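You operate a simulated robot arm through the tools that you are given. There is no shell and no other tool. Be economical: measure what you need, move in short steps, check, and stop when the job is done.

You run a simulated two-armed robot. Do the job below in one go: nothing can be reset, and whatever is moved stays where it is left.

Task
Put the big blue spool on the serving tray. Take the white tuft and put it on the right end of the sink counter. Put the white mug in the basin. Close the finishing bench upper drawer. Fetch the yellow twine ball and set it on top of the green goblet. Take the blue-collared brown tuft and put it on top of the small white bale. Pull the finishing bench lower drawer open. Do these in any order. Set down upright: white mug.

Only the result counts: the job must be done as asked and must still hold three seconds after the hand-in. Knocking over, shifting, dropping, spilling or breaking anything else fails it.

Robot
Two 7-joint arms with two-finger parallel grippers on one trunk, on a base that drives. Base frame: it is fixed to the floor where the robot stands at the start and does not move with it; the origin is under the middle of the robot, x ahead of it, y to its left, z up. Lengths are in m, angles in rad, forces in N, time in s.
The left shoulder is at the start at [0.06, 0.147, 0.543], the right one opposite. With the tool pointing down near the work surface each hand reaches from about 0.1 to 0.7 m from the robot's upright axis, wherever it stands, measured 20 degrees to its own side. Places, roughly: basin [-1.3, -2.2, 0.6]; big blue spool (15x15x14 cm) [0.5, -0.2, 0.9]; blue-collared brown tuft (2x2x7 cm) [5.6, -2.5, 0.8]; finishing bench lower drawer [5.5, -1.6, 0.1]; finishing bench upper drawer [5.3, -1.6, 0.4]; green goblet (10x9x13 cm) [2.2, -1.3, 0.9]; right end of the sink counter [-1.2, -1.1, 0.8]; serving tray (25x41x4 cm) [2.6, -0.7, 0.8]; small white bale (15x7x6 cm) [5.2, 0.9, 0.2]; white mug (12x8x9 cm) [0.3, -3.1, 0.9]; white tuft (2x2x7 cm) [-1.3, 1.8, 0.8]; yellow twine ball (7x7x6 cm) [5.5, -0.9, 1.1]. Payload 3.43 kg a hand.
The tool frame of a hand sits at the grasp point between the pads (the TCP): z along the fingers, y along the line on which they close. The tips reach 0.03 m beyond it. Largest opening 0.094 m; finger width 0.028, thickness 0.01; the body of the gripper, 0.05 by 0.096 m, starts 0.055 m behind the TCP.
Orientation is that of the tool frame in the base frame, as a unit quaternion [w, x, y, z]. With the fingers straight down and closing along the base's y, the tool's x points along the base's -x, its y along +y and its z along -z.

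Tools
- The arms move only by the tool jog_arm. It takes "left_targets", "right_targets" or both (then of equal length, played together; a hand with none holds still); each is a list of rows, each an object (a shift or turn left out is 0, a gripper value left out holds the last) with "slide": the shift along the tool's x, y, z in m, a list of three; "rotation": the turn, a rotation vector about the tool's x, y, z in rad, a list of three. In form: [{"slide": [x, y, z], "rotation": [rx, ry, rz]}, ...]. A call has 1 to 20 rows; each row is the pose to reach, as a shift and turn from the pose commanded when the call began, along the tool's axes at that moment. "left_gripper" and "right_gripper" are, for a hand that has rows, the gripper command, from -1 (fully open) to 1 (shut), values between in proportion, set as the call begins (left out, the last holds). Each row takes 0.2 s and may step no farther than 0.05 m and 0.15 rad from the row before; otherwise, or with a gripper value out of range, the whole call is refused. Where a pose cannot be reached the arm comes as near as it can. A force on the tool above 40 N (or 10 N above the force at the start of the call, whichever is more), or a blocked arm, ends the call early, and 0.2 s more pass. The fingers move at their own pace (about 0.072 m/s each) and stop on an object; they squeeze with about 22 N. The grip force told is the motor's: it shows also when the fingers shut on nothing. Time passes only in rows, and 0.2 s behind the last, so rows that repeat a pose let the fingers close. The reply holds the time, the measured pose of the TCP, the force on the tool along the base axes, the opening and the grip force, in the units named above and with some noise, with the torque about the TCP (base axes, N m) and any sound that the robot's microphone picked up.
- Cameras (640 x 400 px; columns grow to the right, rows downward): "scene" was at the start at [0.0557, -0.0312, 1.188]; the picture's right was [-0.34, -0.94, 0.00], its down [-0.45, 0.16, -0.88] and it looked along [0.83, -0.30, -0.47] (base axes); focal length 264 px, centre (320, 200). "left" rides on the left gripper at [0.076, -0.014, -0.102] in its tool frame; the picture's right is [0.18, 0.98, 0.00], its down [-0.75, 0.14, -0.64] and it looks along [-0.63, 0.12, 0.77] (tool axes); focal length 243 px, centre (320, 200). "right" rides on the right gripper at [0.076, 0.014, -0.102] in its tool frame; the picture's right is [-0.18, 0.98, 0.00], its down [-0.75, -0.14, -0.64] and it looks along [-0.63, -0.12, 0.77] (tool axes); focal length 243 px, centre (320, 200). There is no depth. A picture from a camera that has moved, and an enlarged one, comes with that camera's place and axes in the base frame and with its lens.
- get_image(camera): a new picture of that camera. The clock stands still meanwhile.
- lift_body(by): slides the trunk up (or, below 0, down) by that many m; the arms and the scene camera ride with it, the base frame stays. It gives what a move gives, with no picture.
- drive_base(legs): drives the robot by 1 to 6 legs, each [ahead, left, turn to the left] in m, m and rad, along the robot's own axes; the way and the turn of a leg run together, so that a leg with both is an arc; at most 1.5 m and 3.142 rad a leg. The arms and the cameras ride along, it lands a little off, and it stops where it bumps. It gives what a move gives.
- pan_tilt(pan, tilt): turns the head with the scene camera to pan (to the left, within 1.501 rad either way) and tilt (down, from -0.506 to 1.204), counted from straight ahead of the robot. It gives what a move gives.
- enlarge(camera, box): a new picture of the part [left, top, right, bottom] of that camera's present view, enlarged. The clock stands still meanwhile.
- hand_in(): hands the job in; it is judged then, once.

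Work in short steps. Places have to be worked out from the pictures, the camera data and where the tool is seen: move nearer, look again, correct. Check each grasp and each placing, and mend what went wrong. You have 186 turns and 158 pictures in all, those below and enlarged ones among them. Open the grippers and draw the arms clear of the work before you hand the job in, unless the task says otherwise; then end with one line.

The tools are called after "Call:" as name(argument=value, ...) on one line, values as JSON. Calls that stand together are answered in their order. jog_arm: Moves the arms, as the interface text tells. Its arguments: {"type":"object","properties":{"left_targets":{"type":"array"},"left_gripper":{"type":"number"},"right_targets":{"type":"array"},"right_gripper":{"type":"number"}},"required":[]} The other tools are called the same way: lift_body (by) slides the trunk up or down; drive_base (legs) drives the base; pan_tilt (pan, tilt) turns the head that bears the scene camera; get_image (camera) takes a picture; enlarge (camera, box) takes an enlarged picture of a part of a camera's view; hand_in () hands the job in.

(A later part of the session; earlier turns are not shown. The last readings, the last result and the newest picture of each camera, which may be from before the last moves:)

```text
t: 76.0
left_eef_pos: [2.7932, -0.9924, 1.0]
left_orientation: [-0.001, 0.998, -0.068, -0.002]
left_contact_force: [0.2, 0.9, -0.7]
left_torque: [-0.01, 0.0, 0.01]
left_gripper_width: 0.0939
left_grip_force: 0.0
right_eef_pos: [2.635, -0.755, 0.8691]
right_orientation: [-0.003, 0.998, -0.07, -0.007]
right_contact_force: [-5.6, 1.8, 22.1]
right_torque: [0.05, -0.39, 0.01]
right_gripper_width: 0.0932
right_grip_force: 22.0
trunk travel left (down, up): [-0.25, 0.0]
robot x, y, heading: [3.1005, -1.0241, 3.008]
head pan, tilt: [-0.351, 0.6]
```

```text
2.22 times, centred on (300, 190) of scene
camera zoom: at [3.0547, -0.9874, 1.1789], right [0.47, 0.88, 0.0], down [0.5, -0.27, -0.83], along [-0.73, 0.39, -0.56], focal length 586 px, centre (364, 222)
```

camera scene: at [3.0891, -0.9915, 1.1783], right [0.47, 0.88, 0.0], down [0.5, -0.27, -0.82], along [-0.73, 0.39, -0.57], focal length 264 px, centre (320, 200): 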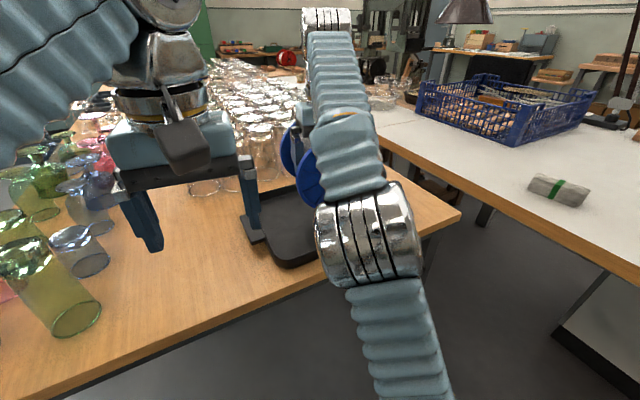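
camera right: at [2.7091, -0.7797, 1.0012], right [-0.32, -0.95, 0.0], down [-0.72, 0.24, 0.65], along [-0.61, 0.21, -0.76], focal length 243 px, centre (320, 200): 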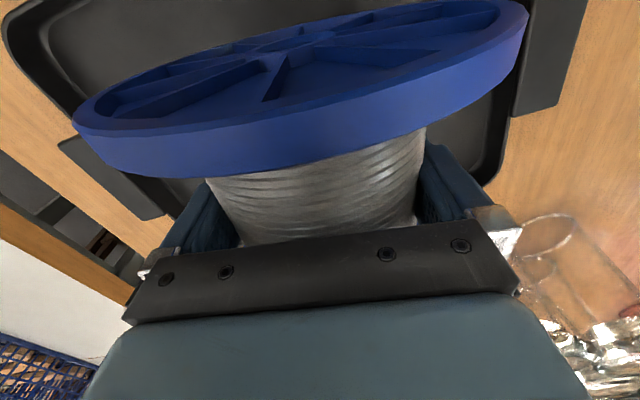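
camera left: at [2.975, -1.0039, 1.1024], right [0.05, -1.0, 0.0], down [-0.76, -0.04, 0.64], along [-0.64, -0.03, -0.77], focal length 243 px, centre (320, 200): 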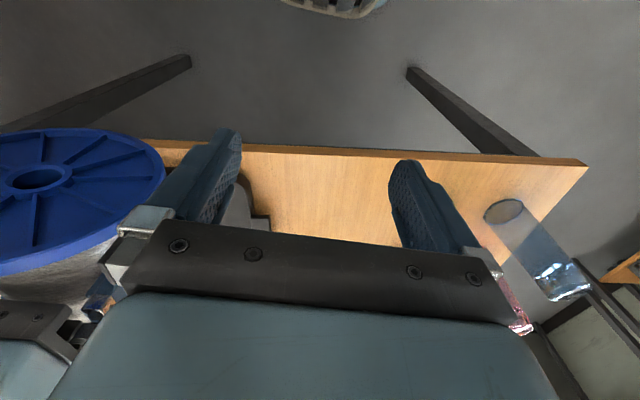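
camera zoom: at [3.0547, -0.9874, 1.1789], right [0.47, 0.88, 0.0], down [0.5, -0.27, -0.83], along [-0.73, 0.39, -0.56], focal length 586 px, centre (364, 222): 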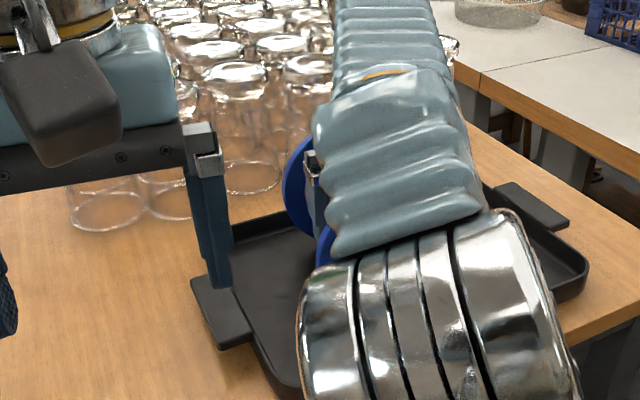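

Contact with the tray at z=0.869. I ease up 2 mm, then open.

Call:
jog_arm(right_targets=[{"slide": [0, 0, -0.0015]}, {"slide": [0, 0, -0.0015]}])

Call:
jog_arm(right_targets=[{"slide": [0, 0, 0]}, {"slide": [0, 0, 0]}, {"slide": [0, 0, 0]}, {"slide": [0, 0, -0.005]}], right_gripper=-1)

Call:
get_image(camera="right")

```text
t: 76.6
left_eef_pos: [2.7942, -0.9928, 0.9999]
left_orientation: [-0.001, 0.998, -0.069, -0.002]
left_contact_force: [-0.2, -0.5, -0.6]
left_torque: [0.0, 0.01, 0.01]
left_gripper_width: 0.094
left_grip_force: 0.1
right_eef_pos: [2.6362, -0.7538, 0.8684]
right_orientation: [-0.002, 0.998, -0.069, -0.003]
right_contact_force: [-4.1, 1.5, 13.6]
right_torque: [0.27, 0.59, 0.13]
right_gripper_width: 0.0933
right_grip_force: 22.2
trunk travel left (down, up): [-0.25, 0.0]
robot x, y, heading: [3.104, -1.0207, 3.006]
head pan, tilt: [-0.351, 0.6]
```

```text
t: 77.6
left_eef_pos: [2.7926, -0.9928, 1.0004]
left_orientation: [0.0, 0.998, -0.068, -0.002]
left_contact_force: [0.0, 1.0, -0.8]
left_torque: [0.02, -0.02, -0.02]
left_gripper_width: 0.0937
left_grip_force: 0.0
right_eef_pos: [2.6357, -0.7558, 0.8742]
right_orientation: [-0.001, 0.998, -0.07, -0.004]
right_contact_force: [1.1, 0.6, 0.6]
right_torque: [-0.02, 0.01, 0.01]
right_gripper_width: 0.0941
right_grip_force: 0.0
trunk travel left (down, up): [-0.25, 0.0]
robot x, y, heading: [3.1013, -1.0235, 3.003]
head pan, tilt: [-0.351, 0.6]
```

```text
129 pictures are left
camera right: at [2.7087, -0.78, 0.9751], right [-0.32, -0.95, 0.0], down [-0.72, 0.24, 0.65], along [-0.61, 0.21, -0.76], focal length 243 px, centre (320, 200)
```

right: 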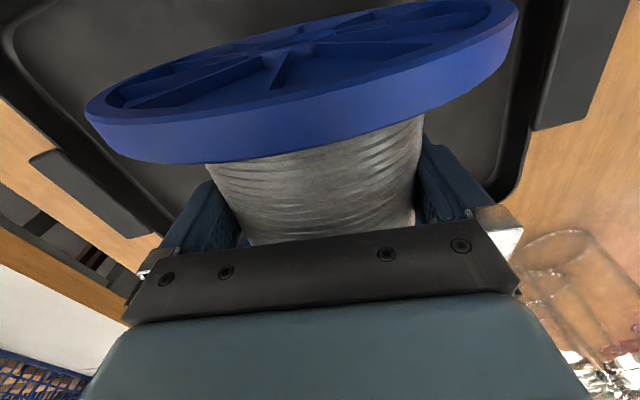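

The spool stays as the hand rises. I rise slowly to clear it and check.

Call:
jog_arm(right_targets=[{"slide": [0, 0, -0.01]}, {"slide": [0, 0, -0.02]}, {"slide": [0, 0, -0.03]}, {"slide": [0, 0, -0.045]}, {"slide": [0, 0, -0.06]}, {"slide": [0, 0, -0.08]}, {"slide": [0, 0, -0.1]}])

Call:
get_image(camera="right")

```text
t: 79.2
left_eef_pos: [2.7927, -0.9923, 1.0004]
left_orientation: [-0.002, 0.998, -0.068, -0.002]
left_contact_force: [0.2, 0.2, 0.5]
left_torque: [-0.02, -0.06, -0.02]
left_gripper_width: 0.0941
left_grip_force: 0.1
right_eef_pos: [2.6458, -0.7578, 0.9634]
right_orientation: [-0.002, 0.998, -0.07, -0.004]
right_contact_force: [0.0, 0.0, 0.1]
right_torque: [0.04, -0.01, 0.0]
right_gripper_width: 0.0937
right_grip_force: 0.1
right hand out of reach, approached as far as the arm can: row 7
trunk travel left (down, up): [-0.25, 0.0]
robot x, y, heading: [3.1007, -1.026, 3.001]
head pan, tilt: [-0.351, 0.6]
```

```text
128 pictures are left
camera right: at [2.7192, -0.7828, 1.0647], right [-0.32, -0.95, 0.0], down [-0.72, 0.24, 0.65], along [-0.62, 0.21, -0.76], focal length 243 px, centre (320, 200)
```

right: 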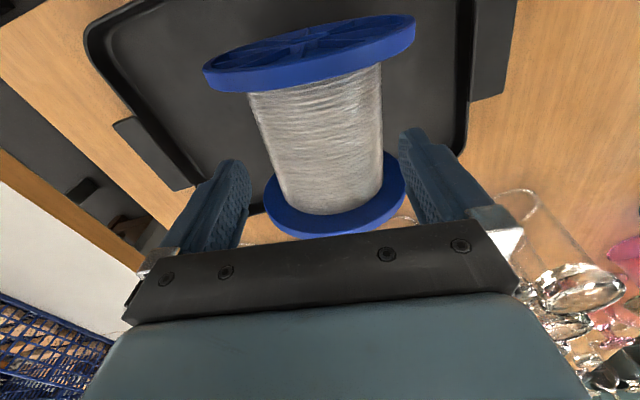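

The spool stands in the tray. I back off, turn to face east, and look at the finishing bench area.

Call:
drive_base(legs=[[-0.45, 0.1, 0], [-0.2, 0.4, 0], [0, 0, -1.5], [0, 0, -1.5]])

Call:
pan_tilt(pan=0.0, tilt=0.2)

Call:
get_image(camera="scene")

Call:
pan_tilt(pan=0.9, tilt=0.2)

Call:
get_image(camera="scene")

Call:
pan_tilt(pan=-0.7, tilt=0.2)

Call:
get_image(camera="scene")

```text
t: 91.6
left_eef_pos: [3.9887, -1.5985, 1.0]
left_orientation: [0.001, -0.009, 1.0, 0.0]
left_contact_force: [0.8, 0.2, 0.3]
left_torque: [0.0, -0.02, -0.03]
left_gripper_width: 0.0942
left_grip_force: 0.0
right_eef_pos: [4.1705, -1.8075, 0.9634]
right_orientation: [0.005, -0.008, 1.0, 0.0]
right_contact_force: [0.0, 0.6, -0.1]
right_torque: [-0.03, 0.01, 0.01]
right_gripper_width: 0.0942
right_grip_force: 0.0
trunk travel left (down, up): [-0.25, 0.0]
robot x, y, heading: [3.6767, -1.6117, 0.017]
head pan, tilt: [-0.351, 0.6]
```

```text
t: 92.5
left_eef_pos: [3.9891, -1.5987, 0.9995]
left_orientation: [0.001, -0.008, 1.0, -0.001]
left_contact_force: [0.0, 0.0, -0.9]
left_torque: [-0.02, 0.02, 0.03]
left_gripper_width: 0.0941
left_grip_force: 0.1
right_eef_pos: [4.1706, -1.8062, 0.9628]
right_orientation: [0.005, -0.007, 1.0, 0.0]
right_contact_force: [-0.1, 0.1, 0.5]
right_torque: [0.02, 0.03, -0.01]
right_gripper_width: 0.094
right_grip_force: 0.1
trunk travel left (down, up): [-0.25, 0.0]
robot x, y, heading: [3.6761, -1.6135, 0.015]
head pan, tilt: [0.0, 0.201]
```

```text
127 pictures are left
camera scene: at [3.7408, -1.6142, 1.2151], right [0.02, -1.0, 0.0], down [-0.2, 0.0, -0.98], along [0.98, 0.02, -0.2], focal length 264 px, centre (320, 200)
```

scene: 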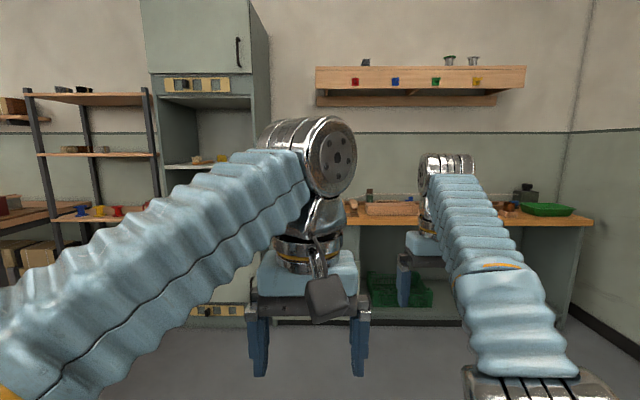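

```text
t: 93.7
left_eef_pos: [3.9887, -1.5981, 0.9993]
left_orientation: [0.001, -0.008, 1.0, -0.001]
left_contact_force: [0.8, 0.0, -0.3]
left_torque: [-0.01, 0.01, 0.01]
left_gripper_width: 0.0943
left_grip_force: 0.0
right_eef_pos: [4.1711, -1.8081, 0.9629]
right_orientation: [0.005, -0.007, 1.0, -0.001]
right_contact_force: [0.3, -0.4, -0.3]
right_torque: [0.0, -0.03, -0.01]
right_gripper_width: 0.094
right_grip_force: 0.1
trunk travel left (down, up): [-0.25, 0.0]
robot x, y, heading: [3.6803, -1.6149, 0.018]
head pan, tilt: [0.901, 0.201]
```

```text
126 pictures are left
camera scene: at [3.7043, -1.5418, 1.2152], right [0.79, -0.61, 0.0], down [-0.12, -0.16, -0.98], along [0.6, 0.78, -0.2], focal length 264 px, centre (320, 200)
```

scene: 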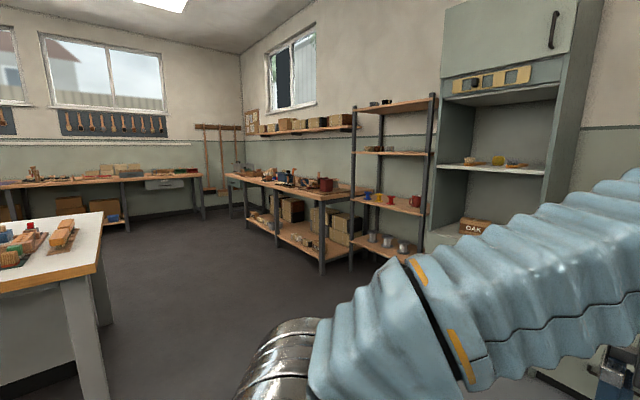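

```text
t: 95.4
left_eef_pos: [3.9891, -1.5978, 1.0003]
left_orientation: [0.002, -0.009, 1.0, 0.0]
left_contact_force: [-0.6, -0.1, 0.6]
left_torque: [0.0, 0.03, 0.01]
left_gripper_width: 0.0938
left_grip_force: 0.0
right_eef_pos: [4.1711, -1.8074, 0.9638]
right_orientation: [0.005, -0.008, 1.0, 0.0]
right_contact_force: [0.5, 0.6, -0.2]
right_torque: [0.01, 0.0, 0.0]
right_gripper_width: 0.0939
right_grip_force: 0.0
trunk travel left (down, up): [-0.25, 0.0]
robot x, y, heading: [3.6789, -1.6153, 0.017]
head pan, tilt: [-0.7, 0.201]
```

```text
125 pictures are left
camera scene: at [3.7199, -1.6745, 1.2152], right [-0.63, -0.78, 0.0], down [-0.15, 0.13, -0.98], along [0.76, -0.62, -0.2], focal length 264 px, centre (320, 200)
```

scene: 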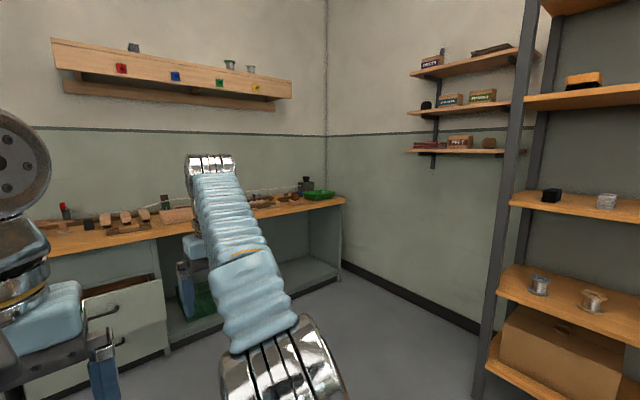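

The open upper drawer is on the bench ahead, the yellow ball in the cabinet at left. I drive nearer to the bench and look down at the drawers.

Call:
drive_base(legs=[[0.55, 0.2, 0]])

Call:
pan_tilt(pan=-0.2, tilt=0.6)

Call:
get_image(camera="scene")

Call:
get_image(camera="right")

```text
t: 98.7
left_eef_pos: [4.5331, -1.3884, 1.0003]
left_orientation: [0.002, -0.01, 1.0, -0.002]
left_contact_force: [0.0, -0.2, -0.3]
left_torque: [0.04, 0.0, 0.02]
left_gripper_width: 0.0943
left_grip_force: 0.1
right_eef_pos: [4.7144, -1.5974, 0.9625]
right_orientation: [0.006, -0.01, 1.0, -0.001]
right_contact_force: [0.0, -0.6, -0.4]
right_torque: [-0.01, 0.01, 0.04]
right_gripper_width: 0.0939
right_grip_force: 0.0
trunk travel left (down, up): [-0.25, 0.0]
robot x, y, heading: [4.2207, -1.4049, 0.02]
head pan, tilt: [-0.7, 0.201]
```

```text
t: 99.6
left_eef_pos: [4.533, -1.3876, 1.0001]
left_orientation: [0.002, -0.011, 1.0, -0.001]
left_contact_force: [-0.8, -0.9, -0.1]
left_torque: [0.01, 0.03, 0.0]
left_gripper_width: 0.0942
left_grip_force: 0.1
right_eef_pos: [4.715, -1.5978, 0.9634]
right_orientation: [0.005, -0.01, 1.0, -0.001]
right_contact_force: [0.7, 0.0, 0.0]
right_torque: [-0.01, -0.03, -0.02]
right_gripper_width: 0.0939
right_grip_force: 0.2
trunk travel left (down, up): [-0.25, 0.0]
robot x, y, heading: [4.2215, -1.4028, 0.024]
head pan, tilt: [-0.201, 0.6]
```

```text
124 pictures are left
camera scene: at [4.2787, -1.423, 1.1784], right [-0.18, -0.98, 0.0], down [-0.56, 0.1, -0.83], along [0.81, -0.15, -0.56], focal length 264 px, centre (320, 200)
```

scene: 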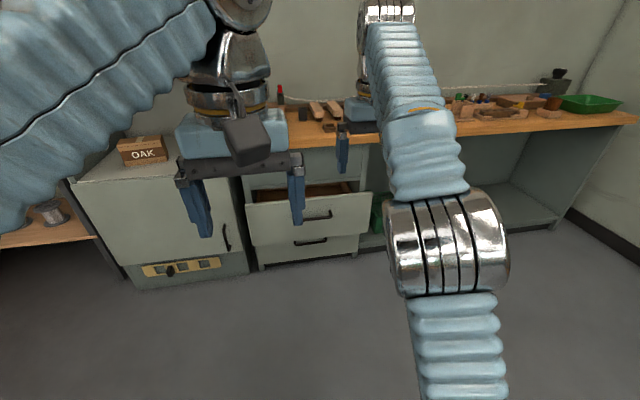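

```text
123 pictures are left
camera right: at [4.6375, -1.5844, 1.0646], right [0.17, 0.99, 0.0], down [0.75, -0.13, 0.65], along [0.64, -0.11, -0.76], focal length 243 px, centre (320, 200)
```

right: 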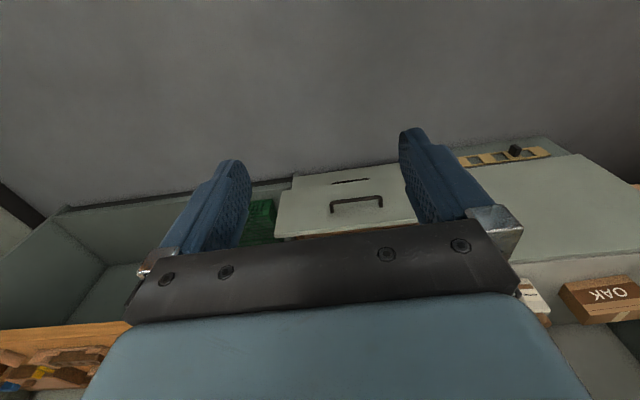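

Upper handle is near (5.09,−1.56,0.55), the drawer fronts when closed near x≈5.3 under an overhanging top. I lower the trunk and turn the right hand to point its fingers forward for pushing.

Call:
lift_body(by=-0.25)

Call:
jog_arm(right_targets=[{"slide": [0, 0, 0.02], "rotation": [0, -0.145, 0]}, {"slide": [0, 0, 0.04], "rotation": [0, -0.29, 0]}, {"slide": [0, 0, 0.06], "rotation": [0, -0.435, 0]}, {"slide": [0, 0, 0.08], "rotation": [0, -0.58, 0]}, {"slide": [0, 0, 0.1], "rotation": [0, -0.725, 0]}, {"slide": [0, 0, 0.12], "rotation": [0, -0.87, 0]}, {"slide": [0, 0, 0.14], "rotation": [0, -1.015, 0]}, {"slide": [0, 0, 0.15], "rotation": [0, -1.16, 0]}, {"slide": [0, 0, 0.16], "rotation": [0, -1.305, 0]}, {"slide": [0, 0, 0.17], "rotation": [0, -1.45, 0]}, {"slide": [0, 0, 0.18], "rotation": [0, -1.571, 0]}, {"slide": [0, 0, 0.18], "rotation": [0, -1.571, 0]}], right_gripper=1)

Call:
get_image(camera="scene")

Call:
get_image(camera="right")

```text
t: 102.2
left_eef_pos: [4.5326, -1.389, 0.7496]
left_orientation: [0.002, -0.01, 1.0, -0.001]
left_contact_force: [0.0, 1.2, 0.0]
left_torque: [0.01, 0.02, -0.01]
left_gripper_width: 0.094
left_grip_force: 0.0
right_eef_pos: [4.7156, -1.5961, 0.713]
right_orientation: [0.006, -0.01, 1.0, -0.001]
right_contact_force: [-0.1, 0.6, 0.4]
right_torque: [0.02, -0.02, -0.02]
right_gripper_width: 0.094
right_grip_force: 0.1
trunk travel left (down, up): [0.0, 0.25]
robot x, y, heading: [4.2224, -1.4069, 0.02]
head pan, tilt: [-0.201, 0.6]
```

```text
t: 104.8
left_eef_pos: [4.5315, -1.3892, 0.749]
left_orientation: [0.002, -0.01, 1.0, -0.001]
left_contact_force: [0.2, -0.4, 0.2]
left_torque: [-0.02, 0.01, -0.01]
left_gripper_width: 0.0941
left_grip_force: 0.0
right_eef_pos: [4.7325, -1.5969, 0.5406]
right_orientation: [0.711, -0.007, 0.703, 0.005]
right_contact_force: [-1.3, 0.2, 0.0]
right_torque: [-0.02, -0.02, -0.01]
right_gripper_width: 0.0
right_grip_force: 21.9
right hand out of reach, approached as far as the arm can: row 11, 12
trunk travel left (down, up): [0.0, 0.25]
robot x, y, heading: [4.2227, -1.4071, 0.015]
head pan, tilt: [-0.201, 0.6]
```

```text
122 pictures are left
camera scene: at [4.2785, -1.4228, 0.9284], right [-0.18, -0.98, 0.0], down [-0.56, 0.1, -0.83], along [0.81, -0.15, -0.56], focal length 264 px, centre (320, 200)
```

scene: 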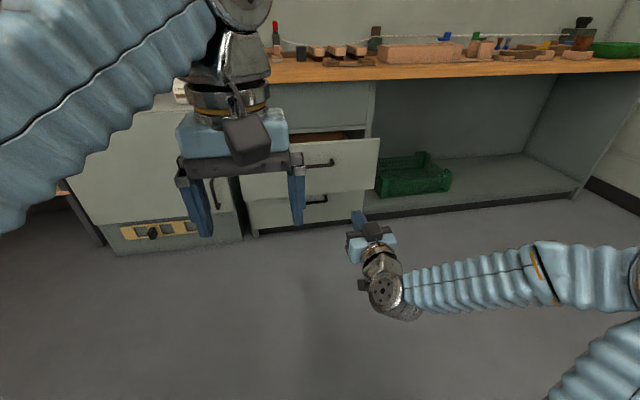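

```text
121 pictures are left
camera right: at [4.6311, -1.585, 0.4631], right [-0.02, 0.98, 0.18], down [-0.65, -0.15, 0.75], along [0.76, -0.1, 0.64], focal length 243 px, centre (320, 200)
```

right: 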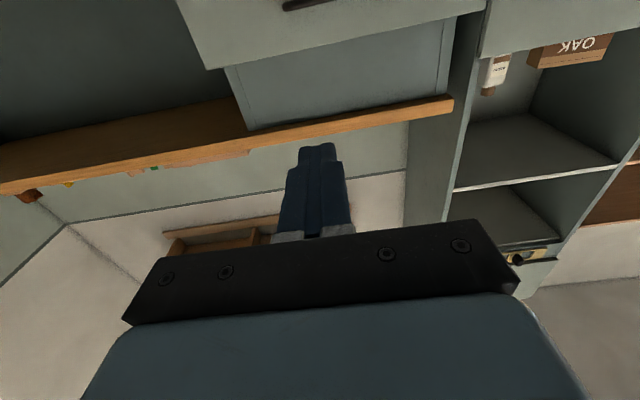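

The fingers now point forward at z 0.54. I lower the hand to z≈0.47 (below the handle bar), centre it on the drawer, and pull the left hand back for clearance.

Call:
jog_arm(right_targets=[{"slide": [0.035, 0.013, 0]}, {"slide": [0.07, 0.027, 0]}, {"slide": [0.07, 0.027, 0]}, {"slide": [0.07, 0.027, 0]}], left_targets=[{"slide": [0.03, 0.02, 0]}, {"slide": [0.06, 0.04, 0]}, {"slide": [0.09, 0.06, 0]}, {"slide": [0.12, 0.06, 0]}])

Call:
drive_base(legs=[[0.3, 0, 0]])

Call:
get_image(camera="scene")

```text
t: 105.8
left_eef_pos: [4.4552, -1.3436, 0.7475]
left_orientation: [0.002, -0.011, 1.0, -0.002]
left_contact_force: [0.0, 0.5, 0.0]
left_torque: [-0.01, -0.02, 0.01]
left_gripper_width: 0.0938
left_grip_force: 0.0
left hand out of reach, approached as far as the arm can: row 3, 4
right_eef_pos: [4.7478, -1.566, 0.4726]
right_orientation: [0.711, -0.007, 0.703, 0.005]
right_contact_force: [0.2, 0.3, -0.6]
right_torque: [0.02, 0.0, 0.01]
right_gripper_width: 0.0
right_grip_force: 22.0
right hand out of reach, approached as far as the arm can: row 1, 2, 3, 4
trunk travel left (down, up): [0.0, 0.25]
robot x, y, heading: [4.2212, -1.4057, 0.022]
head pan, tilt: [-0.201, 0.6]
```

```text
t: 107.8
left_eef_pos: [4.7565, -1.339, 0.7488]
left_orientation: [0.002, -0.01, 1.0, -0.002]
left_contact_force: [0.7, -0.2, -0.7]
left_torque: [-0.01, 0.01, -0.03]
left_gripper_width: 0.0941
left_grip_force: 0.1
right_eef_pos: [5.0473, -1.5608, 0.4729]
right_orientation: [0.711, -0.006, 0.703, 0.005]
right_contact_force: [-1.1, 0.9, 1.0]
right_torque: [0.04, 0.02, 0.01]
right_gripper_width: 0.0
right_grip_force: 22.4
trunk travel left (down, up): [0.0, 0.25]
robot x, y, heading: [4.5214, -1.4001, 0.014]
head pan, tilt: [-0.201, 0.6]
```

```text
120 pictures are left
camera scene: at [4.5793, -1.4173, 0.9284], right [-0.18, -0.98, 0.0], down [-0.56, 0.1, -0.82], along [0.81, -0.15, -0.57], focal length 264 px, centre (320, 200)
```

scene: 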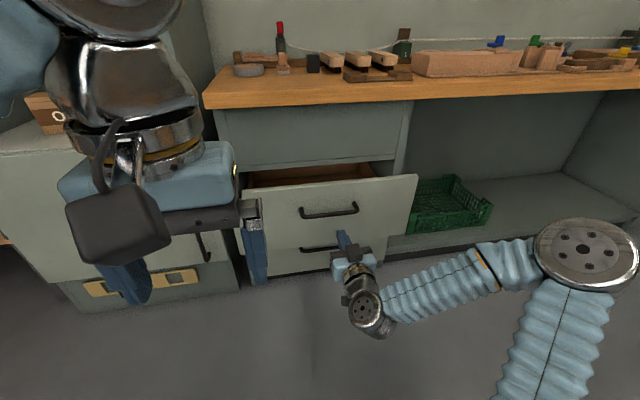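

I enlarge to see where the finger tip is relative to the drawer faces.

Call:
enlarge(camera="scene", box=[220, 130, 440, 300])

```text
2.35 times, centred on (330, 215) of scene
camera zoom: at [4.5793, -1.4173, 0.9284], right [-0.18, -0.98, 0.0], down [-0.56, 0.1, -0.82], along [0.81, -0.15, -0.57], focal length 620 px, centre (296, 165)
```

zoom: 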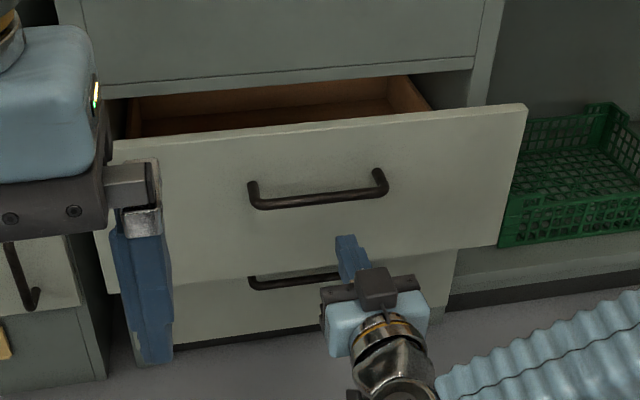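

The tip will meet the upper face below its handle. I drive ahead to push it.

Call:
drive_base(legs=[[0.18, 0, 0]])

Call:
get_image(camera="scene")

```text
t: 109.5
left_eef_pos: [4.9367, -1.3357, 0.7486]
left_orientation: [0.002, -0.009, 1.0, -0.001]
left_contact_force: [1.0, 0.1, 0.2]
left_torque: [-0.02, -0.01, 0.03]
left_gripper_width: 0.0939
left_grip_force: 0.0
right_eef_pos: [5.2267, -1.5601, 0.4726]
right_orientation: [0.711, -0.007, 0.703, 0.005]
right_contact_force: [-2.2, -0.1, 0.1]
right_torque: [-0.02, -0.02, -0.06]
right_gripper_width: 0.0
right_grip_force: 22.0
trunk travel left (down, up): [0.0, 0.25]
robot x, y, heading: [4.7025, -1.398, 0.017]
head pan, tilt: [-0.201, 0.6]
stopped in leg 1: the force on the tool passed its limit at 46 N (the readings are from after the stop); the commanded pose is now the measured one
```

```text
118 pictures are left
camera scene: at [4.7599, -1.4143, 0.9284], right [-0.18, -0.98, 0.0], down [-0.56, 0.1, -0.83], along [0.81, -0.15, -0.56], focal length 264 px, centre (320, 200)
```

scene: 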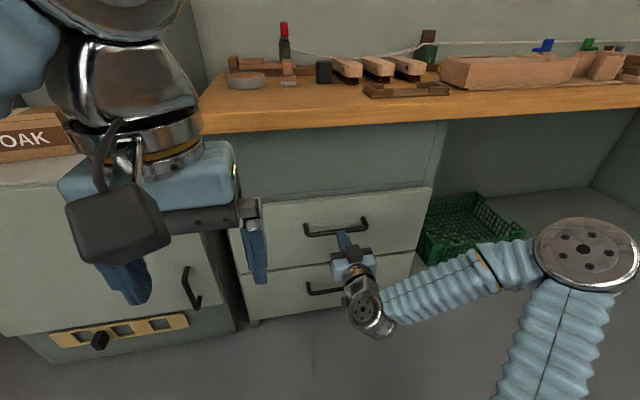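

The upper drawer looks flush. I back off 0.2 m and check it, before preparing for the lower handle near (5.23,−1.54,0.29).

Call:
drive_base(legs=[[-0.2, 0, 0]])

Call:
enlarge(camera="scene", box=[220, 110, 460, 300])

Call:
jog_arm(right_targets=[{"slide": [0.02, 0, -0.02], "rotation": [0, 0, 0.145]}, {"slide": [0.04, 0, -0.04], "rotation": [0, 0, 0.29]}, {"slide": [0.06, 0, -0.05], "rotation": [0, 0, 0.435]}, {"slide": [0.08, 0, -0.05], "rotation": [0, 0, 0.58]}, {"slide": [0.1, 0, -0.05], "rotation": [0, 0, 0.725]}, {"slide": [0.12, 0, -0.05], "rotation": [0, 0, 0.87]}, {"slide": [0.14, 0, -0.05], "rotation": [0, 0, 1.015]}, {"slide": [0.16, 0, -0.05], "rotation": [0, 0, 1.16]}, {"slide": [0.18, 0, -0.05], "rotation": [0, 0, 1.305]}, {"slide": [0.18, 0, -0.05], "rotation": [0, 0, 1.45]}, {"slide": [0.18, 0, -0.05], "rotation": [0, 0, 1.571]}, {"slide": [0.18, 0, -0.05], "rotation": [0, 0, 1.571]}], right_gripper=-1)

Call:
get_image(camera="scene")

Call:
get_image(camera="right")

```text
t: 111.1
left_eef_pos: [4.7377, -1.3397, 0.7476]
left_orientation: [0.001, -0.008, 1.0, -0.002]
left_contact_force: [0.7, 0.0, 0.1]
left_torque: [0.0, 0.0, 0.02]
left_gripper_width: 0.094
left_grip_force: 0.0
right_eef_pos: [5.0259, -1.5631, 0.4714]
right_orientation: [0.711, -0.006, 0.704, 0.004]
right_contact_force: [0.0, 0.2, 0.4]
right_torque: [0.02, -0.01, -0.02]
right_gripper_width: 0.0
right_grip_force: 22.3
trunk travel left (down, up): [0.0, 0.25]
robot x, y, heading: [4.5042, -1.3994, 0.017]
head pan, tilt: [-0.201, 0.6]
```

```text
2.11 times, centred on (340, 205) of scene
camera zoom: at [4.5599, -1.4175, 0.9284], right [-0.18, -0.98, 0.0], down [-0.56, 0.1, -0.83], along [0.81, -0.15, -0.56], focal length 555 px, centre (278, 190)
```

zoom: 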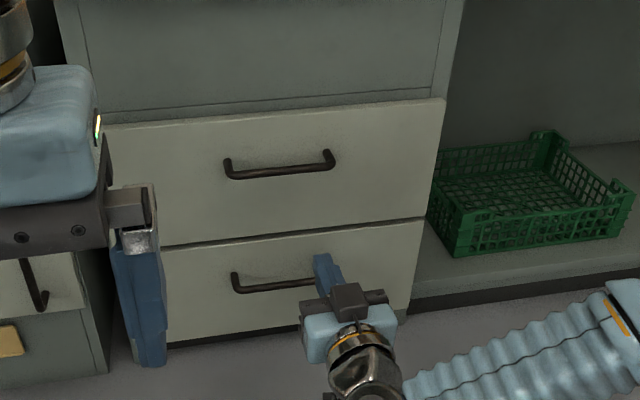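

```text
t: 113.7
left_eef_pos: [4.7376, -1.3385, 0.7479]
left_orientation: [0.002, -0.009, 1.0, -0.002]
left_contact_force: [0.7, 0.4, 0.3]
left_torque: [0.02, 0.04, 0.01]
left_gripper_width: 0.0941
left_grip_force: 0.0
right_eef_pos: [4.9776, -1.564, 0.2926]
right_orientation: [0.499, 0.493, 0.502, 0.506]
right_contact_force: [0.7, 0.8, 0.1]
right_torque: [0.01, 0.01, 0.01]
right_gripper_width: 0.0941
right_grip_force: 0.1
right hand out of reach, approached as far as the arm can: row 1, 2, 3, 4, 5, 6, 7, 8
trunk travel left (down, up): [0.0, 0.25]
robot x, y, heading: [4.5047, -1.404, 0.02]
head pan, tilt: [-0.201, 0.6]
```

```text
116 pictures are left
camera scene: at [4.5599, -1.4175, 0.9284], right [-0.18, -0.98, 0.0], down [-0.56, 0.1, -0.83], along [0.81, -0.15, -0.57], focal length 264 px, centre (320, 200)
```

scene: 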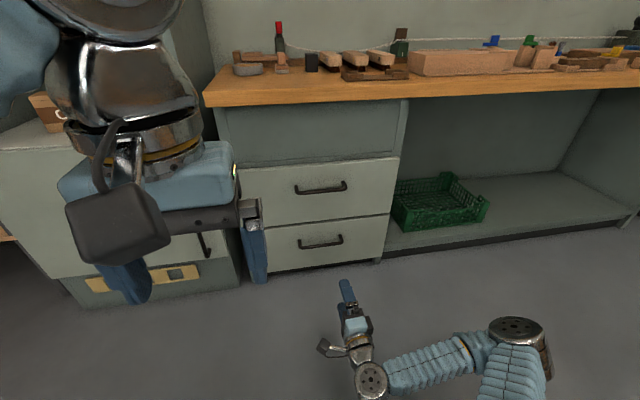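

```text
115 pictures are left
camera right: at [4.8735, -1.4902, 0.305], right [-0.01, -0.18, 0.98], down [-0.63, -0.76, -0.15], along [0.78, -0.62, -0.11], focal length 243 px, centre (320, 200)
```

right: 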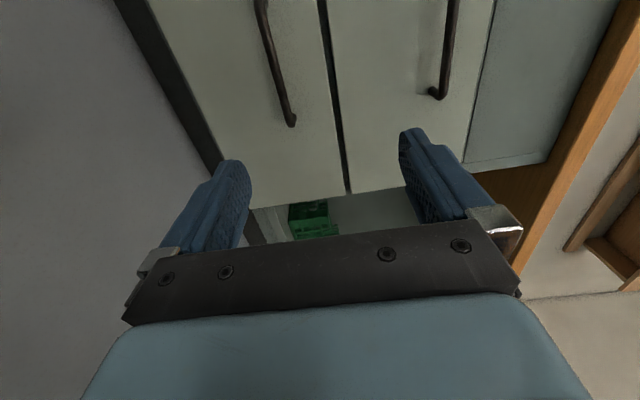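

Both handles triangulate to x≈5.275 (upper is flush with lower), the lower one at z≈0.233, y≈−1.555. I lower the hand 6 cm and drive ahead.

Call:
jog_arm(right_targets=[{"slide": [0, -0.03, 0]}, {"slide": [0, -0.06, 0]}, {"slide": [0, -0.06, 0]}])

Call:
drive_base(legs=[[0.2, 0, 0]])

Call:
get_image(camera="right")

Call:
get_image(camera="scene")

```text
t: 114.5
left_eef_pos: [4.7372, -1.3395, 0.7492]
left_orientation: [0.002, -0.009, 1.0, -0.002]
left_contact_force: [0.6, 0.1, -0.1]
left_torque: [-0.03, 0.02, 0.01]
left_gripper_width: 0.0938
left_grip_force: 0.0
right_eef_pos: [4.9787, -1.5654, 0.2326]
right_orientation: [0.499, 0.492, 0.503, 0.506]
right_contact_force: [0.1, -0.4, 0.4]
right_torque: [0.01, 0.0, -0.03]
right_gripper_width: 0.094
right_grip_force: 0.0
trunk travel left (down, up): [0.0, 0.25]
robot x, y, heading: [4.5026, -1.4004, 0.018]
head pan, tilt: [-0.201, 0.6]
```

```text
t: 116.1
left_eef_pos: [4.9387, -1.3357, 0.7478]
left_orientation: [0.002, -0.01, 1.0, -0.001]
left_contact_force: [-0.8, -0.2, -0.7]
left_torque: [0.02, -0.01, -0.01]
left_gripper_width: 0.0941
left_grip_force: 0.0
right_eef_pos: [5.1805, -1.561, 0.2326]
right_orientation: [0.499, 0.493, 0.502, 0.507]
right_contact_force: [0.5, -0.4, -0.1]
right_torque: [0.0, -0.01, 0.0]
right_gripper_width: 0.094
right_grip_force: 0.1
trunk travel left (down, up): [0.0, 0.25]
robot x, y, heading: [4.7088, -1.3955, 0.015]
head pan, tilt: [-0.201, 0.6]
```

```text
114 pictures are left
camera right: at [5.0765, -1.4863, 0.2451], right [-0.01, -0.18, 0.98], down [-0.63, -0.77, -0.15], along [0.78, -0.62, -0.11], focal length 243 px, centre (320, 200)
```

right: 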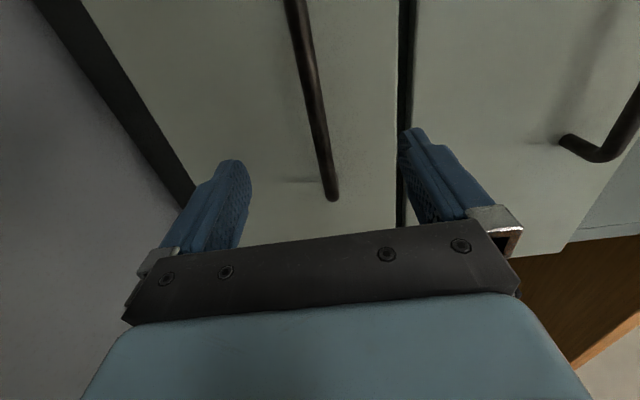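

```text
113 pictures are left
camera scene: at [4.7617, -1.414, 0.9284], right [-0.18, -0.98, 0.0], down [-0.56, 0.1, -0.82], along [0.81, -0.15, -0.57], focal length 264 px, centre (320, 200)
```

scene: 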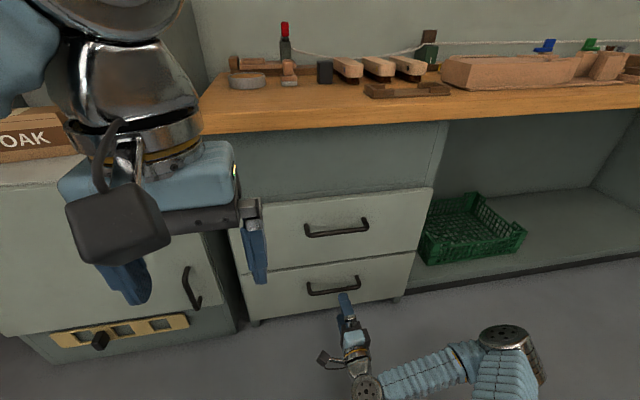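

The bar passes between the fingers at z≈0.231. I advance 0.08 m and close on it.

Call:
drive_base(legs=[[0.08, 0, 0]])

Call:
jog_arm(right_targets=[{"slide": [0, 0, 0]}, {"slide": [0, 0, 0]}, {"slide": [0, 0, 0]}, {"slide": [0, 0, 0]}], right_gripper=1)

Call:
get_image(camera="right")

```text
t: 117.2
left_eef_pos: [5.0203, -1.3355, 0.7482]
left_orientation: [0.002, -0.01, 1.0, -0.001]
left_contact_force: [-0.1, 0.1, -0.3]
left_torque: [-0.04, 0.0, -0.02]
left_gripper_width: 0.0941
left_grip_force: 0.0
right_eef_pos: [5.2617, -1.5584, 0.233]
right_orientation: [0.499, 0.492, 0.502, 0.507]
right_contact_force: [0.2, 0.1, -0.7]
right_torque: [0.02, 0.0, 0.02]
right_gripper_width: 0.0943
right_grip_force: 0.0
trunk travel left (down, up): [0.0, 0.25]
robot x, y, heading: [4.7879, -1.3948, 0.019]
head pan, tilt: [-0.201, 0.6]
```

```text
t: 118.2
left_eef_pos: [5.0196, -1.3342, 0.7493]
left_orientation: [0.002, -0.01, 1.0, -0.002]
left_contact_force: [0.5, -0.1, -0.4]
left_torque: [0.0, 0.02, -0.03]
left_gripper_width: 0.0941
left_grip_force: 0.1
right_eef_pos: [5.2621, -1.5593, 0.2328]
right_orientation: [0.498, 0.493, 0.503, 0.506]
right_contact_force: [-0.1, 0.3, -1.0]
right_torque: [0.14, 0.01, 0.02]
right_gripper_width: 0.0184
right_grip_force: 44.9
trunk travel left (down, up): [0.0, 0.25]
robot x, y, heading: [4.7877, -1.3961, 0.019]
head pan, tilt: [-0.201, 0.6]
```

```text
112 pictures are left
camera right: at [5.1573, -1.4848, 0.2449], right [-0.01, -0.18, 0.98], down [-0.63, -0.77, -0.15], along [0.78, -0.62, -0.11], focal length 243 px, centre (320, 200)
```

right: 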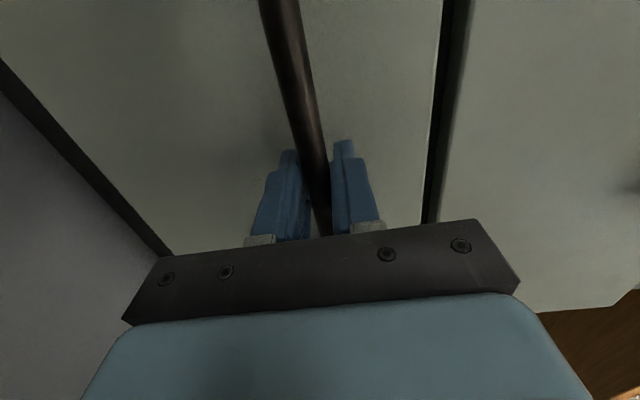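

The handle is gripped (0.018 m). I pull by driving back 0.25 m.

Call:
drive_base(legs=[[-0.25, 0, 0]])

Call:
get_image(camera="scene")

```text
t: 119.7
left_eef_pos: [4.8297, -1.3375, 0.7487]
left_orientation: [0.001, -0.008, 1.0, -0.002]
left_contact_force: [0.2, -0.2, 0.2]
left_torque: [-0.02, -0.01, 0.01]
left_gripper_width: 0.0939
left_grip_force: 0.1
right_eef_pos: [5.0727, -1.5591, 0.2316]
right_orientation: [0.495, 0.491, 0.505, 0.509]
right_contact_force: [-0.1, -1.0, 0.2]
right_torque: [-0.01, 0.04, 0.17]
right_gripper_width: 0.0184
right_grip_force: 45.1
trunk travel left (down, up): [0.0, 0.25]
robot x, y, heading: [4.5959, -1.3931, 0.015]
head pan, tilt: [-0.201, 0.6]
stopped in leg 1: the force on the tool passed its limit at 42 N (the readings are from after the stop); the commanded pose is now the measured one
```

```text
111 pictures are left
camera scene: at [4.6533, -1.4156, 0.9285], right [-0.18, -0.98, 0.0], down [-0.56, 0.1, -0.82], along [0.81, -0.15, -0.57], focal length 264 px, centre (320, 200)
```

scene: 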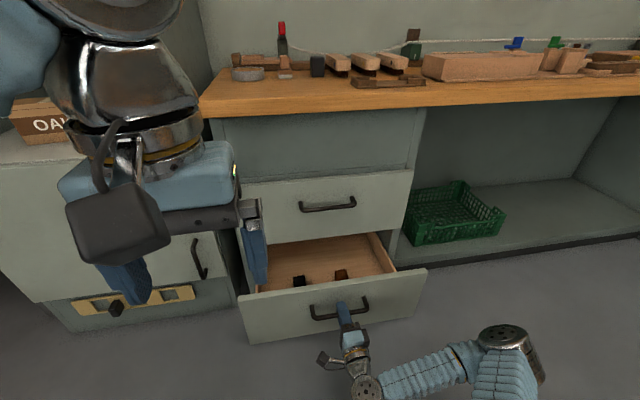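

The drawer is open to its stop (0.19 m). I release and back away 0.35 m.

Call:
jog_arm(right_targets=[{"slide": [0, 0, 0]}, {"slide": [0, 0, 0]}, {"slide": [0, 0, 0]}, {"slide": [0, 0, 0]}], right_gripper=-1)

Call:
drive_base(legs=[[-0.4, 0, 0]])

Call:
lift_body(by=0.25)

Call:
get_image(camera="scene")

Call:
pan_tilt(pan=-0.5, tilt=0.3)

Call:
get_image(camera="scene")

```text
t: 120.7
left_eef_pos: [4.8305, -1.3373, 0.7487]
left_orientation: [0.002, -0.009, 1.0, -0.002]
left_contact_force: [1.1, 0.4, -0.3]
left_torque: [0.0, 0.0, -0.01]
left_gripper_width: 0.094
left_grip_force: 0.0
right_eef_pos: [5.0726, -1.5588, 0.2316]
right_orientation: [0.495, 0.491, 0.505, 0.508]
right_contact_force: [-0.7, 0.6, 0.3]
right_torque: [0.02, 0.02, 0.01]
right_gripper_width: 0.0943
right_grip_force: 0.0
trunk travel left (down, up): [0.0, 0.25]
robot x, y, heading: [4.5993, -1.3981, 0.019]
head pan, tilt: [-0.201, 0.6]
```

```text
t: 123.2
left_eef_pos: [4.4268, -1.3437, 0.749]
left_orientation: [0.002, -0.007, 1.0, -0.001]
left_contact_force: [0.0, 0.1, -1.1]
left_torque: [-0.03, -0.03, -0.01]
left_gripper_width: 0.094
left_grip_force: 0.1
right_eef_pos: [4.6698, -1.5669, 0.2316]
right_orientation: [0.495, 0.492, 0.505, 0.508]
right_contact_force: [0.3, -0.7, 0.6]
right_torque: [-0.03, 0.01, -0.02]
right_gripper_width: 0.0938
right_grip_force: 0.0
trunk travel left (down, up): [0.0, 0.25]
robot x, y, heading: [4.1927, -1.4043, 0.014]
head pan, tilt: [-0.201, 0.6]
```

```text
t: 125.8
left_eef_pos: [4.4283, -1.3442, 0.9981]
left_orientation: [0.002, -0.008, 1.0, -0.001]
left_contact_force: [0.4, 0.0, 0.4]
left_torque: [0.04, 0.0, -0.04]
left_gripper_width: 0.0938
left_grip_force: 0.0
right_eef_pos: [4.6701, -1.5665, 0.4813]
right_orientation: [0.495, 0.491, 0.505, 0.509]
right_contact_force: [-0.5, 0.0, 0.5]
right_torque: [-0.01, -0.01, 0.0]
right_gripper_width: 0.0941
right_grip_force: 0.1
trunk travel left (down, up): [-0.25, 0.0]
robot x, y, heading: [4.1953, -1.4027, 0.018]
head pan, tilt: [-0.201, 0.6]
```

```text
110 pictures are left
camera scene: at [4.251, -1.4224, 1.1783], right [-0.18, -0.98, 0.0], down [-0.56, 0.1, -0.82], along [0.81, -0.15, -0.57], focal length 264 px, centre (320, 200)
```

scene: 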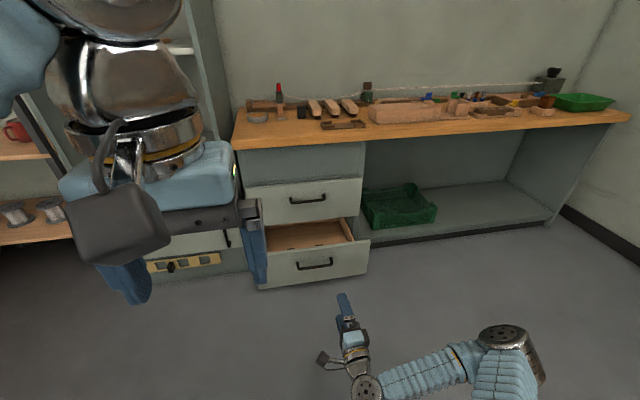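

```text
t: 126.6
left_eef_pos: [4.4274, -1.344, 0.9989]
left_orientation: [0.001, -0.008, 1.0, -0.002]
left_contact_force: [-0.3, -0.5, -0.3]
left_torque: [0.0, 0.0, 0.0]
left_gripper_width: 0.0942
left_grip_force: 0.0
right_eef_pos: [4.669, -1.5666, 0.4805]
right_orientation: [0.495, 0.491, 0.505, 0.509]
right_contact_force: [-0.5, 0.2, -1.2]
right_torque: [-0.03, 0.02, -0.03]
right_gripper_width: 0.0939
right_grip_force: 0.0
trunk travel left (down, up): [-0.25, 0.0]
robot x, y, heading: [4.1936, -1.4048, 0.012]
head pan, tilt: [-0.499, 0.3]
```

```text
109 pictures are left
camera scene: at [4.2468, -1.4494, 1.2058], right [-0.46, -0.89, 0.0], down [-0.26, 0.14, -0.95], along [0.85, -0.44, -0.3], focal length 264 px, centre (320, 200)
```

scene: 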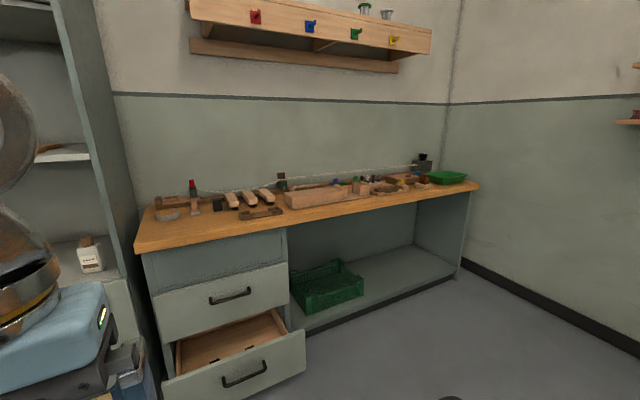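

Drawers done. Now I look at the bench area near (5.6,−2.5) for the blue-collared brown tuft.

Call:
enlarge(camera="scene", box=[260, 140, 480, 220])

```text
2.91 times, centred on (370, 180) of scene
camera zoom: at [4.2468, -1.4494, 1.2058], right [-0.46, -0.89, 0.0], down [-0.26, 0.14, -0.95], along [0.85, -0.44, -0.3], focal length 767 px, centre (174, 258)
```

zoom: 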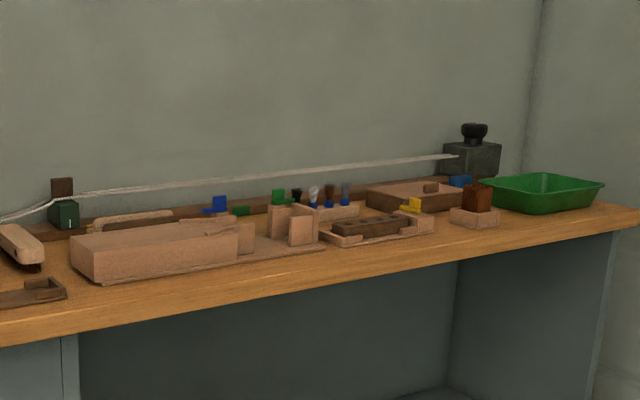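

The tufts stand in a small rack near (5.6,−2.5). First I roll the right hand back and raise it.

Call:
jog_arm(right_targets=[{"slide": [0, 0.03, -0.01], "rotation": [0, 0, -0.145]}, {"slide": [0, 0.06, -0.02], "rotation": [0, 0, -0.29]}, {"slide": [0, 0.09, -0.03], "rotation": [0, 0, -0.435]}, {"slide": [0, 0.12, -0.04], "rotation": [0, 0, -0.58]}, {"slide": [0, 0.15, -0.05], "rotation": [0, 0, -0.725]}, {"slide": [0, 0.18, -0.06], "rotation": [0, 0, -0.87]}, {"slide": [0, 0.21, -0.07], "rotation": [0, 0, -1.015]}, {"slide": [0, 0.24, -0.08], "rotation": [0, 0, -1.16]}, {"slide": [0, 0.27, -0.08], "rotation": [0, 0, -1.305]}, {"slide": [0, 0.3, -0.08], "rotation": [0, 0, -1.45]}, {"slide": [0, 0.33, -0.08], "rotation": [0, 0, -1.571]}, {"slide": [0, 0.33, -0.08], "rotation": [0, 0, -1.571]}])

Call:
jog_arm(right_targets=[{"slide": [-0.02, 0, 0], "rotation": [0, 0.145, 0]}, {"slide": [-0.04, 0, 0], "rotation": [0, 0.29, 0]}, {"slide": [-0.06, 0, 0], "rotation": [0, 0.435, 0]}, {"slide": [-0.08, 0, 0], "rotation": [0, 0.58, 0]}, {"slide": [-0.1, 0, 0], "rotation": [0, 0.725, 0]}, {"slide": [-0.12, 0, 0], "rotation": [0, 0.87, 0]}, {"slide": [-0.14, 0, 0], "rotation": [0, 1.015, 0]}, {"slide": [-0.16, 0, 0], "rotation": [0, 1.16, 0]}, {"slide": [-0.18, 0, 0], "rotation": [0, 1.305, 0]}, {"slide": [-0.18, 0, 0], "rotation": [0, 1.45, 0]}, {"slide": [-0.18, 0, 0], "rotation": [0, 1.575, 0]}, {"slide": [-0.18, 0, 0], "rotation": [0, 1.575, 0]}])

```text
t: 129.2
left_eef_pos: [4.4277, -1.3439, 0.9981]
left_orientation: [0.002, -0.007, 1.0, -0.002]
left_contact_force: [-0.2, -0.2, -0.1]
left_torque: [0.01, -0.03, 0.01]
left_gripper_width: 0.094
left_grip_force: 0.0
right_eef_pos: [4.647, -1.5505, 0.872]
right_orientation: [0.709, -0.009, 0.705, 0.008]
right_contact_force: [1.0, -0.1, 0.2]
right_torque: [0.02, -0.02, -0.02]
right_gripper_width: 0.094
right_grip_force: 0.1
right hand out of reach, approached as far as the arm can: row 2, 3, 4, 5, 6, 7, 8, 9, 10, 11, 12
trunk travel left (down, up): [-0.25, 0.0]
robot x, y, heading: [4.1913, -1.4071, 0.019]
head pan, tilt: [-0.499, 0.3]
```

```text
t: 131.8
left_eef_pos: [4.4278, -1.3432, 0.997]
left_orientation: [0.001, -0.008, 1.0, -0.001]
left_contact_force: [1.0, -1.4, -0.8]
left_torque: [0.01, 0.02, 0.04]
left_gripper_width: 0.0938
left_grip_force: 0.0
right_eef_pos: [4.626, -1.555, 0.9824]
right_orientation: [0.001, -0.012, 1.0, 0.001]
right_contact_force: [1.2, -0.1, -0.1]
right_torque: [0.05, 0.07, 0.03]
right_gripper_width: 0.094
right_grip_force: 0.1
right hand out of reach, approached as far as the arm can: row 9, 10, 11, 12
trunk travel left (down, up): [-0.25, 0.0]
robot x, y, heading: [4.1939, -1.4061, 0.013]
head pan, tilt: [-0.499, 0.3]
```

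I drive to (4.65,−2.35) in front of the rack and look.

Call:
drive_base(legs=[[0, -0.95, 0], [0.45, 0, 0]])

Call:
pan_tilt(pan=-0.1, tilt=0.45)

Call:
get_image(camera="scene")

Call:
get_image(camera="right")

Call:
get_image(camera="left")

```text
t: 139.1
left_eef_pos: [4.8909, -2.2983, 0.9982]
left_orientation: [0.002, -0.007, 1.0, -0.002]
left_contact_force: [-0.8, 0.5, 0.6]
left_torque: [0.04, -0.02, -0.02]
left_gripper_width: 0.0938
left_grip_force: 0.1
right_eef_pos: [5.0878, -2.5072, 0.983]
right_orientation: [0.003, -0.013, 1.0, 0.001]
right_contact_force: [-0.4, -1.0, -0.6]
right_torque: [-0.01, -0.01, -0.01]
right_gripper_width: 0.0941
right_grip_force: 0.0
trunk travel left (down, up): [-0.25, 0.0]
robot x, y, heading: [4.6563, -2.3595, 0.018]
head pan, tilt: [-0.499, 0.3]
```

```text
t: 140.0
left_eef_pos: [4.8917, -2.2988, 0.9981]
left_orientation: [0.002, -0.009, 1.0, -0.002]
left_contact_force: [-0.3, 0.4, -1.2]
left_torque: [-0.02, 0.0, -0.01]
left_gripper_width: 0.094
left_grip_force: 0.1
right_eef_pos: [5.0895, -2.5066, 0.9825]
right_orientation: [0.003, -0.014, 1.0, 0.0]
right_contact_force: [-1.1, 0.6, 0.3]
right_torque: [0.01, 0.0, 0.0]
right_gripper_width: 0.0939
right_grip_force: 0.1
trunk travel left (down, up): [-0.25, 0.0]
robot x, y, heading: [4.6583, -2.3584, 0.015]
head pan, tilt: [-0.099, 0.45]
```

```text
107 pictures are left
camera scene: at [4.7191, -2.368, 1.192], right [-0.08, -1.0, 0.0], down [-0.43, 0.04, -0.9], along [0.9, -0.08, -0.43], focal length 264 px, centre (320, 200)
```

scene: 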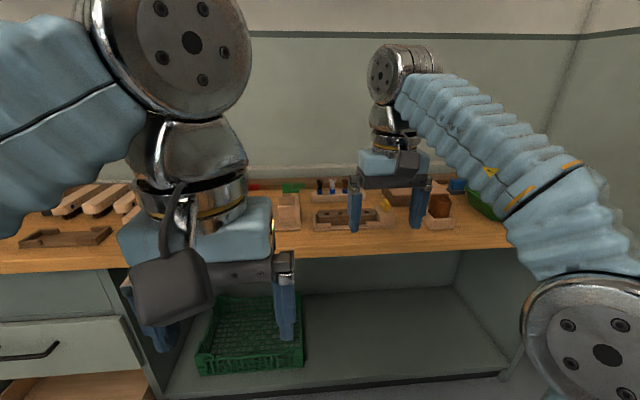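

```text
106 pictures are left
camera right: at [5.0115, -2.4955, 1.0846], right [0.16, 0.99, 0.0], down [0.75, -0.12, 0.65], along [0.64, -0.1, -0.76], focal length 243 px, centre (320, 200)
```

right: 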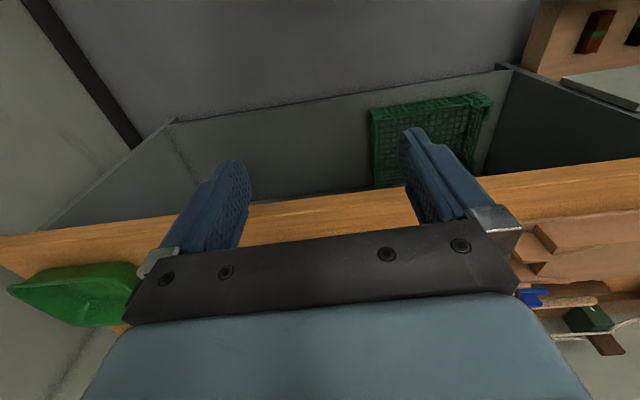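

```text
105 pictures are left
camera left: at [4.8151, -2.314, 1.1012], right [-0.2, 0.98, 0.0], down [0.75, 0.16, 0.64], along [0.63, 0.13, -0.77], focal length 243 px, centre (320, 200)
```

left: 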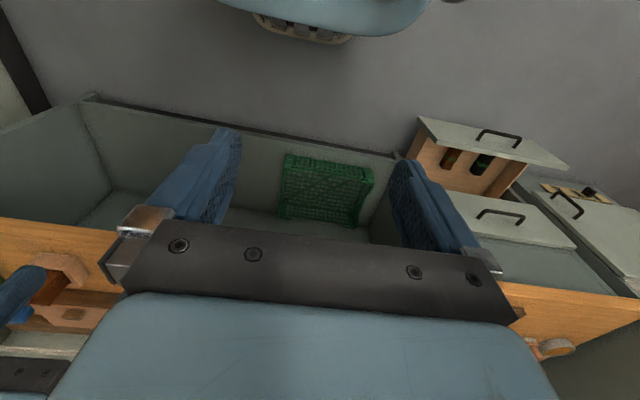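

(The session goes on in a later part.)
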